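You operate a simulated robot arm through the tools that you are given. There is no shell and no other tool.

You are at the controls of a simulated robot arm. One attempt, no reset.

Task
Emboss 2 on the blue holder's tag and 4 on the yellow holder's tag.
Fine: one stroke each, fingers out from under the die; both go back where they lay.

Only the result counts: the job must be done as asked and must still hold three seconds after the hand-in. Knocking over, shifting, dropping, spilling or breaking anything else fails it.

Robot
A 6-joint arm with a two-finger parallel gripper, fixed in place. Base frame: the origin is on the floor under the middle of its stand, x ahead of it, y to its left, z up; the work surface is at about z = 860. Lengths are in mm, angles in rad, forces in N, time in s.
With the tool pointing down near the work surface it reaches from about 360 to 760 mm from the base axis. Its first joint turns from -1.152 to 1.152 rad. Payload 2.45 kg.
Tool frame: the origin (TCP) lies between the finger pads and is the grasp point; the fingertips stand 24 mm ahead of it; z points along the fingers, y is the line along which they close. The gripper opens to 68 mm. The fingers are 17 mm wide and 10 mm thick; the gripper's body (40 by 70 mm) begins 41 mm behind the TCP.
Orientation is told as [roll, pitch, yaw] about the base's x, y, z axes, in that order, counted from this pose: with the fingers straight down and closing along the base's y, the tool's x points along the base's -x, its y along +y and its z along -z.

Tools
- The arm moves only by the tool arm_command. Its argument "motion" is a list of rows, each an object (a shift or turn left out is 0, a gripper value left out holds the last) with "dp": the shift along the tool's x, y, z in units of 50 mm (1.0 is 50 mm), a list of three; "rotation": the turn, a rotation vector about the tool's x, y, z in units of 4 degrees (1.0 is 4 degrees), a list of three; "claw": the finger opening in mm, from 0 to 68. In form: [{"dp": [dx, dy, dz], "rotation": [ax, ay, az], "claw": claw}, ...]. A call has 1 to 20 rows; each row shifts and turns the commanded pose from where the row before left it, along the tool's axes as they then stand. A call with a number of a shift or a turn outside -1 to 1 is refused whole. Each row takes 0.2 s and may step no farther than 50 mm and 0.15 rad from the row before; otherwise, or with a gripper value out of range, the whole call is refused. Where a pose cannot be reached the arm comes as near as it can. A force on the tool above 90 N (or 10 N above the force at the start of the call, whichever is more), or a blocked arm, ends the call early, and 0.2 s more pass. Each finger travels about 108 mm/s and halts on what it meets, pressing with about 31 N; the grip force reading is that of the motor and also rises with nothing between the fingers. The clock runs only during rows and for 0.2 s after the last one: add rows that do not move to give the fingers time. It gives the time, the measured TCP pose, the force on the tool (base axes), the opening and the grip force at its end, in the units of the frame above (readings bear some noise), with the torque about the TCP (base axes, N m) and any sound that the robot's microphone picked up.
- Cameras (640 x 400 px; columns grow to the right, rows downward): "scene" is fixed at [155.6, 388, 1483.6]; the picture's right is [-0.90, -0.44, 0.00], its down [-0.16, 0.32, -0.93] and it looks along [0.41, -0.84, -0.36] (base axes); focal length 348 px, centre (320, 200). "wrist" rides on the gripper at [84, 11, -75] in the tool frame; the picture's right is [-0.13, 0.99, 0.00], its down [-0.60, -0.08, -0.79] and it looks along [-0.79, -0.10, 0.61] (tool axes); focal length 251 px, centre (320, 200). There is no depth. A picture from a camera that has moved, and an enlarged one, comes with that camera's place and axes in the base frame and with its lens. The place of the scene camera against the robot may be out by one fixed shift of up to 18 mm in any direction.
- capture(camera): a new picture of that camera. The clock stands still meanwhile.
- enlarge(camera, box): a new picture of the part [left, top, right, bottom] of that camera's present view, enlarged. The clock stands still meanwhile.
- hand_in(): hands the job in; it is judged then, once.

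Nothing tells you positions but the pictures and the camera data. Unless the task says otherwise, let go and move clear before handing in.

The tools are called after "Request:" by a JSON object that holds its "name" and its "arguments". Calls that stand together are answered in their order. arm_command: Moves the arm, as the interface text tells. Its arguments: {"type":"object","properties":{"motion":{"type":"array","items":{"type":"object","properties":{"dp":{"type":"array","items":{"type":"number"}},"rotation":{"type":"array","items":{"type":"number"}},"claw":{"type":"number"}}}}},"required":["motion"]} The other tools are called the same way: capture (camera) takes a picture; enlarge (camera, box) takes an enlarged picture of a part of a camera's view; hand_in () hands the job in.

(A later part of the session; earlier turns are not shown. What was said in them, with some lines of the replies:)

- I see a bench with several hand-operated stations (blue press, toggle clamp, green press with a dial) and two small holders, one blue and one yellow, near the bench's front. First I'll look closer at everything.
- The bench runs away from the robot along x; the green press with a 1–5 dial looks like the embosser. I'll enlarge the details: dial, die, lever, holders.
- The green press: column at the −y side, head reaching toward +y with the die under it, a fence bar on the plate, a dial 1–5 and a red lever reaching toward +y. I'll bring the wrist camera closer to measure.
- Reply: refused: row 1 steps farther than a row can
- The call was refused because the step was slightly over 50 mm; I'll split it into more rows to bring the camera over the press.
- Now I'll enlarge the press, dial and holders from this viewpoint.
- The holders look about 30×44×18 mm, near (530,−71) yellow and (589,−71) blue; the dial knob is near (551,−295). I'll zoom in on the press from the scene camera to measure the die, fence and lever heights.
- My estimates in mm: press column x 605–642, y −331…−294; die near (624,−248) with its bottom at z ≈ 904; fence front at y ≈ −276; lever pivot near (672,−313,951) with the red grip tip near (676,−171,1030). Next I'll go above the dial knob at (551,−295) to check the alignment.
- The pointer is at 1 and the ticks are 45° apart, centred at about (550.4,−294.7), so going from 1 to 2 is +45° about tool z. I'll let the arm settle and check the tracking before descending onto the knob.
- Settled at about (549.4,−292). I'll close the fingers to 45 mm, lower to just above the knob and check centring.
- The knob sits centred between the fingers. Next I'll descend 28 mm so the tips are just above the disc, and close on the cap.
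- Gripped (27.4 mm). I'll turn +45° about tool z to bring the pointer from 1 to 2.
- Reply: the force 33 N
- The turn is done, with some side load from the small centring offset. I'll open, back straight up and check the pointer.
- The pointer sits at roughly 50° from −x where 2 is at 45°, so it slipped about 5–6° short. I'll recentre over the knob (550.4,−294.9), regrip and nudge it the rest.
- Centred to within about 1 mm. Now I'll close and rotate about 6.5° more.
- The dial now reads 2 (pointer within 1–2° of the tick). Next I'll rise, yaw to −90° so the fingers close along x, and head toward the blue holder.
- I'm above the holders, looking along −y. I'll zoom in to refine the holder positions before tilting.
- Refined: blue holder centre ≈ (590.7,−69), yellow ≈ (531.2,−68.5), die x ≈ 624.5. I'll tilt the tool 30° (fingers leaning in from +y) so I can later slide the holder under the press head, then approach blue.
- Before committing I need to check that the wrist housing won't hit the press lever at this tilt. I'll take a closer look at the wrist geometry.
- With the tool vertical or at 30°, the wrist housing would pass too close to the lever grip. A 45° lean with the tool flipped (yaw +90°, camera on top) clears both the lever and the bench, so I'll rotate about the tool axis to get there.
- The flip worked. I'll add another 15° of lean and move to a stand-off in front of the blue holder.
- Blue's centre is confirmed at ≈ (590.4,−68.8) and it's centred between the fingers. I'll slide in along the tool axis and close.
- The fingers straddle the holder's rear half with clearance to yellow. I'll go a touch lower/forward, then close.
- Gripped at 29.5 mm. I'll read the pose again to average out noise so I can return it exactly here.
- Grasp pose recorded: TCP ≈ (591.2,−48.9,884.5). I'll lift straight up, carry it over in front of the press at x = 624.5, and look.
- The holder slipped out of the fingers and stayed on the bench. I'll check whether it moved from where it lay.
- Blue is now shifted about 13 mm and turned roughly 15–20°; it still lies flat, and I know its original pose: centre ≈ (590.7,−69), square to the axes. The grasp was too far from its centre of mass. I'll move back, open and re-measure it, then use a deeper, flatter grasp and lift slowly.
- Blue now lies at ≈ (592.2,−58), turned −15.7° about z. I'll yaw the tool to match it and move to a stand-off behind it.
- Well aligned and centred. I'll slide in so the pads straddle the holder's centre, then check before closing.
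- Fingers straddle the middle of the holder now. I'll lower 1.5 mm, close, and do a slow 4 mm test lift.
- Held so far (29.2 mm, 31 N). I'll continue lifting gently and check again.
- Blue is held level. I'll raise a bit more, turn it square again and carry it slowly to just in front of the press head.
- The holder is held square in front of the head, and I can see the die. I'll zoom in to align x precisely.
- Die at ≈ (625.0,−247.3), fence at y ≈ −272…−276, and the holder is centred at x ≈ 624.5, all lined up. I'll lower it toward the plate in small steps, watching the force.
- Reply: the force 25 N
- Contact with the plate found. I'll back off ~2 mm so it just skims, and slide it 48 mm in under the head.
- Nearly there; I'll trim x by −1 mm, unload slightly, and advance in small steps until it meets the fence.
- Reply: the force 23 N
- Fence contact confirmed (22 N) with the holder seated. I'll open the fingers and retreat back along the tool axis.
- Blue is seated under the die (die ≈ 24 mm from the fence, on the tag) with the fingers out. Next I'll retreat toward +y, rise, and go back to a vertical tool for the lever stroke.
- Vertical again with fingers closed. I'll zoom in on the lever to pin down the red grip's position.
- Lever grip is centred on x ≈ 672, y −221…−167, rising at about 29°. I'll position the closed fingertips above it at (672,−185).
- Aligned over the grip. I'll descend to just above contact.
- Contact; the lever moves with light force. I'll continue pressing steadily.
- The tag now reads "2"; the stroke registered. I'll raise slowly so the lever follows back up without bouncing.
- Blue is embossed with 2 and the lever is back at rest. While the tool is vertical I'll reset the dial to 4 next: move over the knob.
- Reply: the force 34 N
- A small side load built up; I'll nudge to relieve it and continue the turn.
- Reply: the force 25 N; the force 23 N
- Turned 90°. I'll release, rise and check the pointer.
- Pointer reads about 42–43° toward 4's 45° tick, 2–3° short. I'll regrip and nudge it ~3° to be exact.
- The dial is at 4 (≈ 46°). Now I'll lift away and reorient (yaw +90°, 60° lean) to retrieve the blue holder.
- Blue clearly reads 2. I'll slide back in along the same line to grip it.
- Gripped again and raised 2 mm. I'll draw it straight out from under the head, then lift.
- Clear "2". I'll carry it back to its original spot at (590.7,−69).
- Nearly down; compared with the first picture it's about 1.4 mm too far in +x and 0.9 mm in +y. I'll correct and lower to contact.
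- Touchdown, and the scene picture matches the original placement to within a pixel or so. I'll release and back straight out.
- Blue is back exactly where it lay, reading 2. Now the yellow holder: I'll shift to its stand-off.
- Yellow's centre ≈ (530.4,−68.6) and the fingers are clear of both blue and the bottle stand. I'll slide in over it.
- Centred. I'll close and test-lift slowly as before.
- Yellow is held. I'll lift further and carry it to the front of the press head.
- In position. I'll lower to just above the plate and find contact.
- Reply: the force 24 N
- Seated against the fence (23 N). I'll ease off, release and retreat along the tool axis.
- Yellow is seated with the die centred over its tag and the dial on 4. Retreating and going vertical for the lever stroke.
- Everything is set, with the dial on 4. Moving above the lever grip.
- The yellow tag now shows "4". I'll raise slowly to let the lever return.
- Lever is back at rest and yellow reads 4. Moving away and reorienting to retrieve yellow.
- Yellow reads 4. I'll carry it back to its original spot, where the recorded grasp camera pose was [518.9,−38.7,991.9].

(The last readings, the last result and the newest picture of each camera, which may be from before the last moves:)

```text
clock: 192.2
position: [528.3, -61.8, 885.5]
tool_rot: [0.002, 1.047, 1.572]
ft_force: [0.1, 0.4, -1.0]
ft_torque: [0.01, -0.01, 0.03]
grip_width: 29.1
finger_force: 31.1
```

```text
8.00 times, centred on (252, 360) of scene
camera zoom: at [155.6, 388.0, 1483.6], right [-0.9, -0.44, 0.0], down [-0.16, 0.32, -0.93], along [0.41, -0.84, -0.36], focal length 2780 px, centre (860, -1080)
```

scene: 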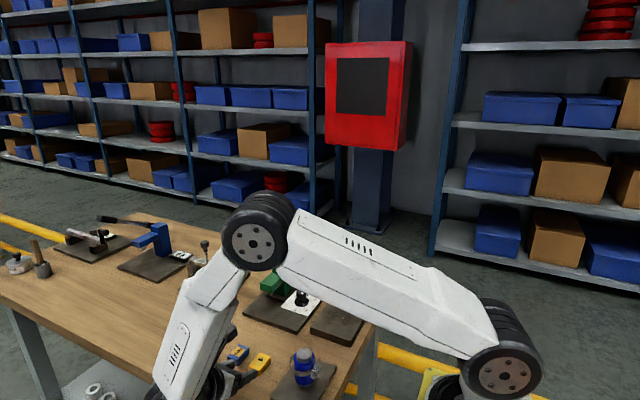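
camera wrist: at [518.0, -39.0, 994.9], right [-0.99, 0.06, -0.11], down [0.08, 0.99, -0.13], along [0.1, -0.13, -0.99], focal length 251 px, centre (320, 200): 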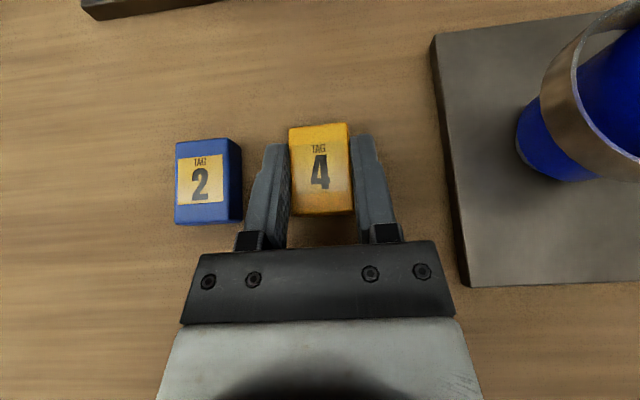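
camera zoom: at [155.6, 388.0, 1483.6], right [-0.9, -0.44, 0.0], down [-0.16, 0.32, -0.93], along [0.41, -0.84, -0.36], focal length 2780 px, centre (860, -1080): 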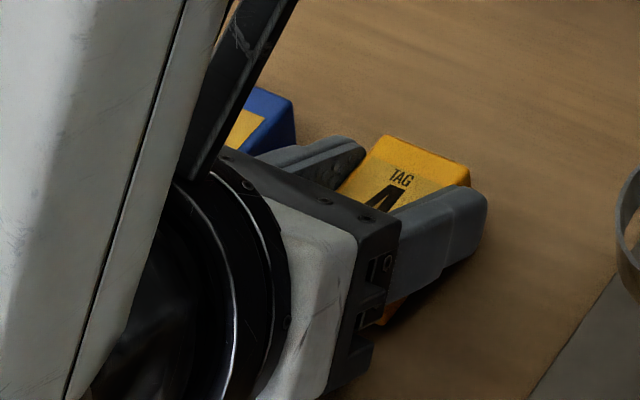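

Request:
{"name": "arm_command", "arguments": {"motion": [{"dp": [-0.0346, -0.028, 0.02]}, {}, {}]}}

Request:
{"name": "enlarge", "arguments": {"camera": "scene", "box": [220, 335, 285, 385]}}

Request:
{"name": "enlarge", "arguments": {"camera": "wrist", "box": [150, 100, 390, 240]}}

```text
clock: 193.0
position: [529.6, -61.9, 883.0]
tool_rot: [0.001, 1.049, 1.573]
ft_force: [0.3, 0.0, -0.3]
ft_torque: [-0.01, -0.02, 0.02]
grip_width: 29.3
finger_force: 31.2
```

```text
8.00 times, centred on (252, 360) of scene
camera zoom: at [155.6, 388.0, 1483.6], right [-0.9, -0.44, 0.0], down [-0.16, 0.32, -0.93], along [0.41, -0.84, -0.36], focal length 2780 px, centre (860, -1080)
```

zoom: 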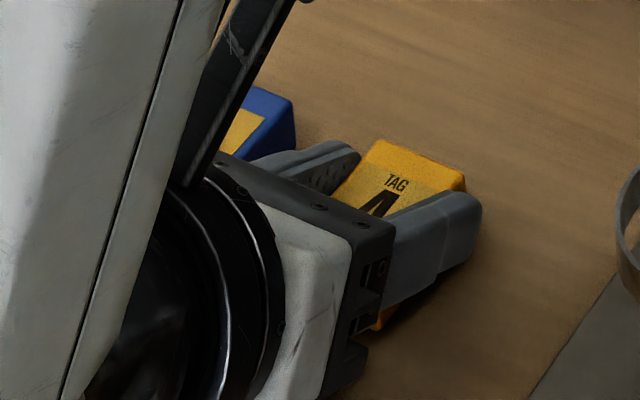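

```text
2.67 times, centred on (270, 170) of wrist
camera zoom: at [519.2, -38.2, 993.2], right [-0.99, 0.06, -0.11], down [0.08, 0.99, -0.13], along [0.1, -0.13, -0.99], focal length 670 px, centre (453, 280)
```

zoom: 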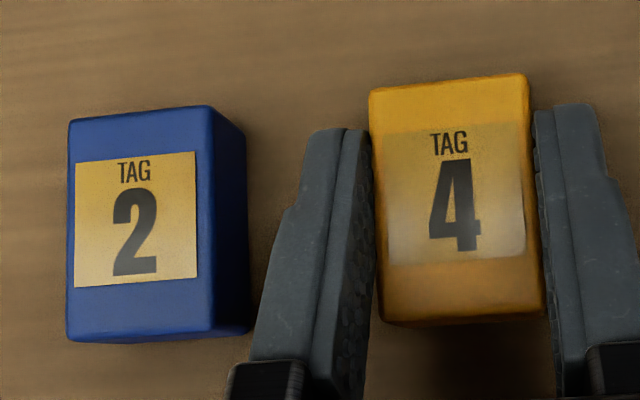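

Nearly matching the original pixels; a tiny −0.8 mm y correction, then lower to contact.

Request:
{"name": "arm_command", "arguments": {"motion": [{"dp": [-0.0093, 0, 0.0239]}, {}]}}

Request:
{"name": "arm_command", "arguments": {"motion": [{"dp": [-0.0139, 0, 0.008]}, {}]}}

Request:
{"name": "enlarge", "arguments": {"camera": "scene", "box": [220, 335, 285, 385]}}

Request:
{"name": "capture", "arguments": {"camera": "wrist"}}

```text
clock: 193.6
position: [530.3, -62.0, 883.2]
tool_rot: [0.003, 1.047, 1.572]
ft_force: [-0.3, 0.3, 0.8]
ft_torque: [-0.01, 0.01, -0.01]
grip_width: 29.3
finger_force: 31.2
```

```text
clock: 194.2
position: [530.5, -62.3, 881.8]
tool_rot: [0.0, 1.048, 1.571]
ft_force: [-0.6, -3.7, 7.9]
ft_torque: [-0.09, 0.01, -0.01]
grip_width: 29.3
finger_force: 31.0
```

```text
8.00 times, centred on (252, 360) of scene
camera zoom: at [155.4, 388.0, 1483.7], right [-0.9, -0.44, 0.0], down [-0.16, 0.32, -0.93], along [0.41, -0.84, -0.36], focal length 2780 px, centre (860, -1080)
```

zoom: 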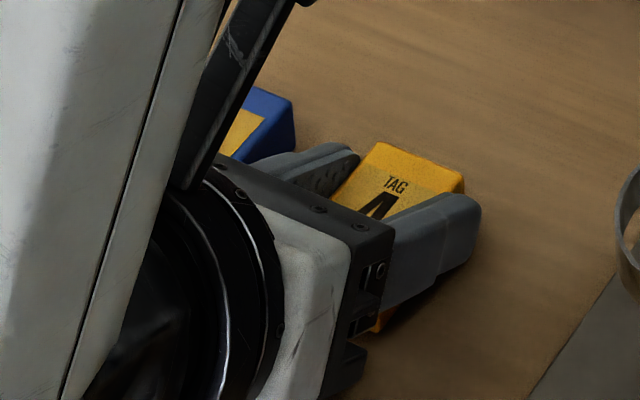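

```text
taken
camera wrist: at [519.5, -38.3, 992.1], right [-0.99, 0.06, -0.11], down [0.08, 0.99, -0.13], along [0.1, -0.14, -0.99], focal length 251 px, centre (320, 200)
```

wrist: 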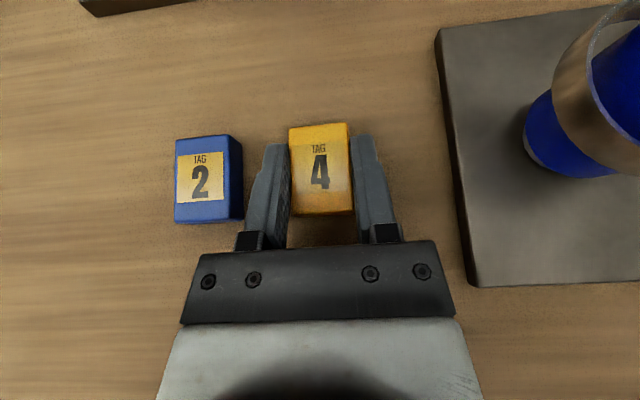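

Touchdown. I'll trim −0.6 mm in x, then release and back out.

Request:
{"name": "arm_command", "arguments": {"motion": [{"dp": [0.006, 0.014, -0.004]}, {}, {"claw": 44}, {}, {}, {"dp": [0, 0, -0.3]}, {"dp": [0, 0, -0.6]}, {"dp": [0, 0, -0.6]}, {}, {}]}}

Request:
{"name": "enlarge", "arguments": {"camera": "scene", "box": [220, 335, 285, 385]}}

Request:
{"name": "capture", "arguments": {"camera": "wrist"}}

```text
clock: 196.4
position: [532.0, 2.5, 919.2]
tool_rot: [0.003, 1.048, 1.572]
ft_force: [-0.1, 0.3, -0.6]
ft_torque: [-0.04, -0.01, 0.02]
grip_width: 43.9
finger_force: 0.1
```

```text
8.00 times, centred on (252, 360) of scene
camera zoom: at [155.6, 388.0, 1483.6], right [-0.9, -0.44, 0.0], down [-0.16, 0.32, -0.93], along [0.41, -0.84, -0.36], focal length 2780 px, centre (860, -1080)
```

zoom: 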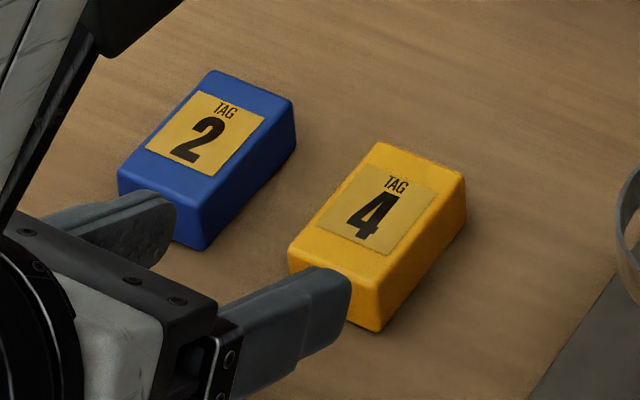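

```text
taken
camera wrist: at [520.7, 26.4, 1030.3], right [-0.99, 0.06, -0.11], down [0.08, 0.99, -0.13], along [0.1, -0.13, -0.99], focal length 251 px, centre (320, 200)
```

wrist: 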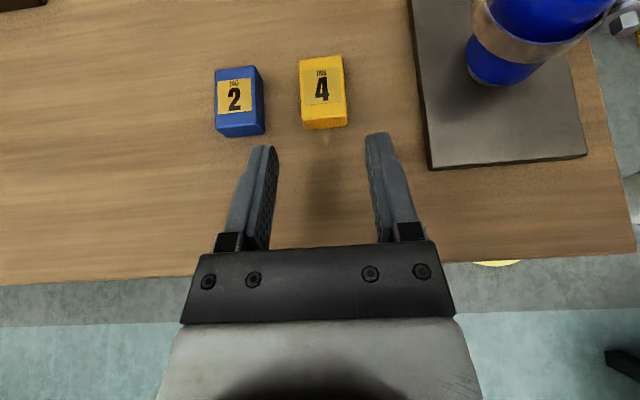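

Both holders are back, reading 2 and 4, and match the initial picture. I'll move clear upward and do a last check of the whole scene.

Request:
{"name": "arm_command", "arguments": {"motion": [{"dp": [0, 0, -0.6]}, {"dp": [0.6, 0, -0.5]}, {"dp": [0.7, 0, -0.5]}, {"dp": [0.7, 0, -0.5]}, {"dp": [0.7, 0, -0.5]}, {}, {}]}}

Request:
{"name": "capture", "arguments": {"camera": "scene"}}

Request:
{"name": "enlarge", "arguments": {"camera": "scene", "box": [210, 240, 390, 400]}}

Request:
{"name": "enlarge", "arguments": {"camera": "scene", "box": [220, 335, 285, 385]}}

Request:
{"name": "enlarge", "arguments": {"camera": "scene", "box": [0, 200, 220, 320]}}

```text
clock: 198.0
position: [530.8, 45.3, 1099.8]
tool_rot: [0.001, 1.048, 1.572]
ft_force: [1.0, -0.5, 0.2]
ft_torque: [0.01, 0.0, -0.01]
grip_width: 43.8
finger_force: 0.0
```

```text
taken
```

scene: 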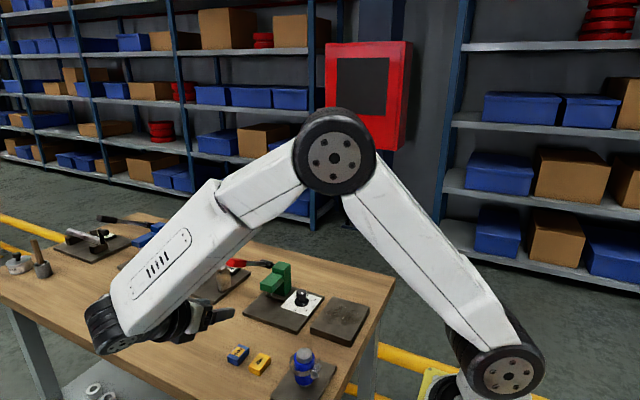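

```text
2.50 times, centred on (300, 320) of scene
camera zoom: at [155.6, 388.0, 1483.6], right [-0.9, -0.44, 0.0], down [-0.16, 0.32, -0.93], along [0.41, -0.84, -0.36], focal length 869 px, centre (370, -100)
```

zoom: 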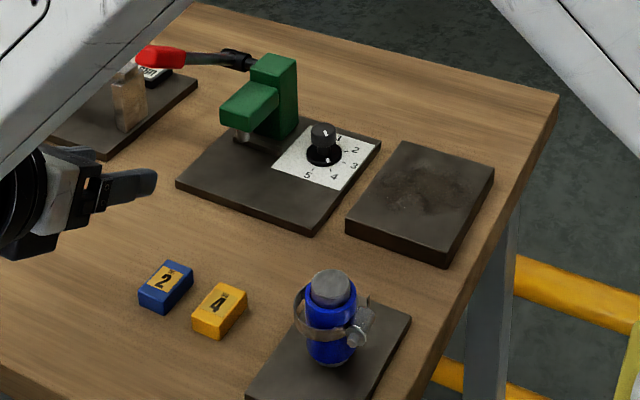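

```text
8.00 times, centred on (252, 360) of scene
camera zoom: at [155.6, 388.0, 1483.6], right [-0.9, -0.44, 0.0], down [-0.16, 0.32, -0.93], along [0.41, -0.84, -0.36], focal length 2780 px, centre (860, -1080)
```

zoom: 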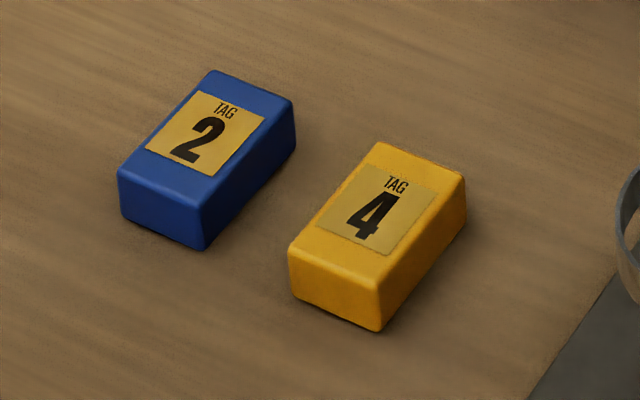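

```text
2.91 times, centred on (110, 260) of scene
camera zoom: at [155.6, 388.0, 1483.6], right [-0.9, -0.44, 0.0], down [-0.16, 0.32, -0.93], along [0.41, -0.84, -0.36], focal length 1011 px, centre (931, 26)
```

zoom: 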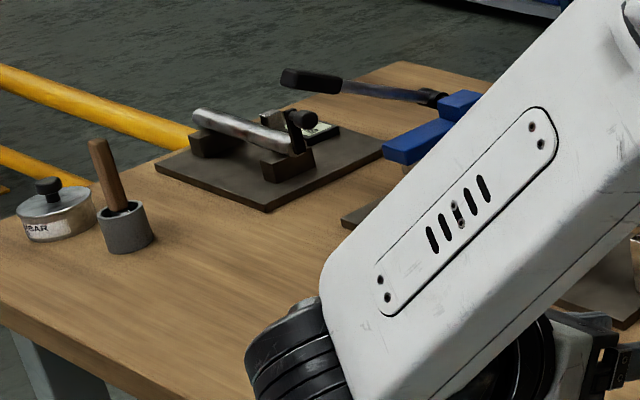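

Blue reads 2 and yellow reads 4. Both lie where they started, to within about 1 mm by comparison with the first picture. The lever is back at rest, nothing else has moved and the arm is clear, so I'm handing in.

Request:
{"name": "hand_in", "arguments": {}}

```text
The job is handed in.
```

The blue holder's tag now reads 2 and the yellow holder's tag reads 4. Each took one lever stroke, with the fingers clear of the die. Both holders are back where they lay, within about 1 mm by comparison with the first scene picture.

- **Slip on the first pick-up:** the blue holder slipped out of the fingers on my first lift. It ended up about 13 mm from its spot and turned about 16° on the bench. I picked it up again with a deeper grip, and the return position above is after that.
- **Dial:** it was at 1 at the start and I left it at 4.
- **At hand-in:** the lever was back at rest, the arm was clear, and nothing else on the bench looked moved in the last pictures.
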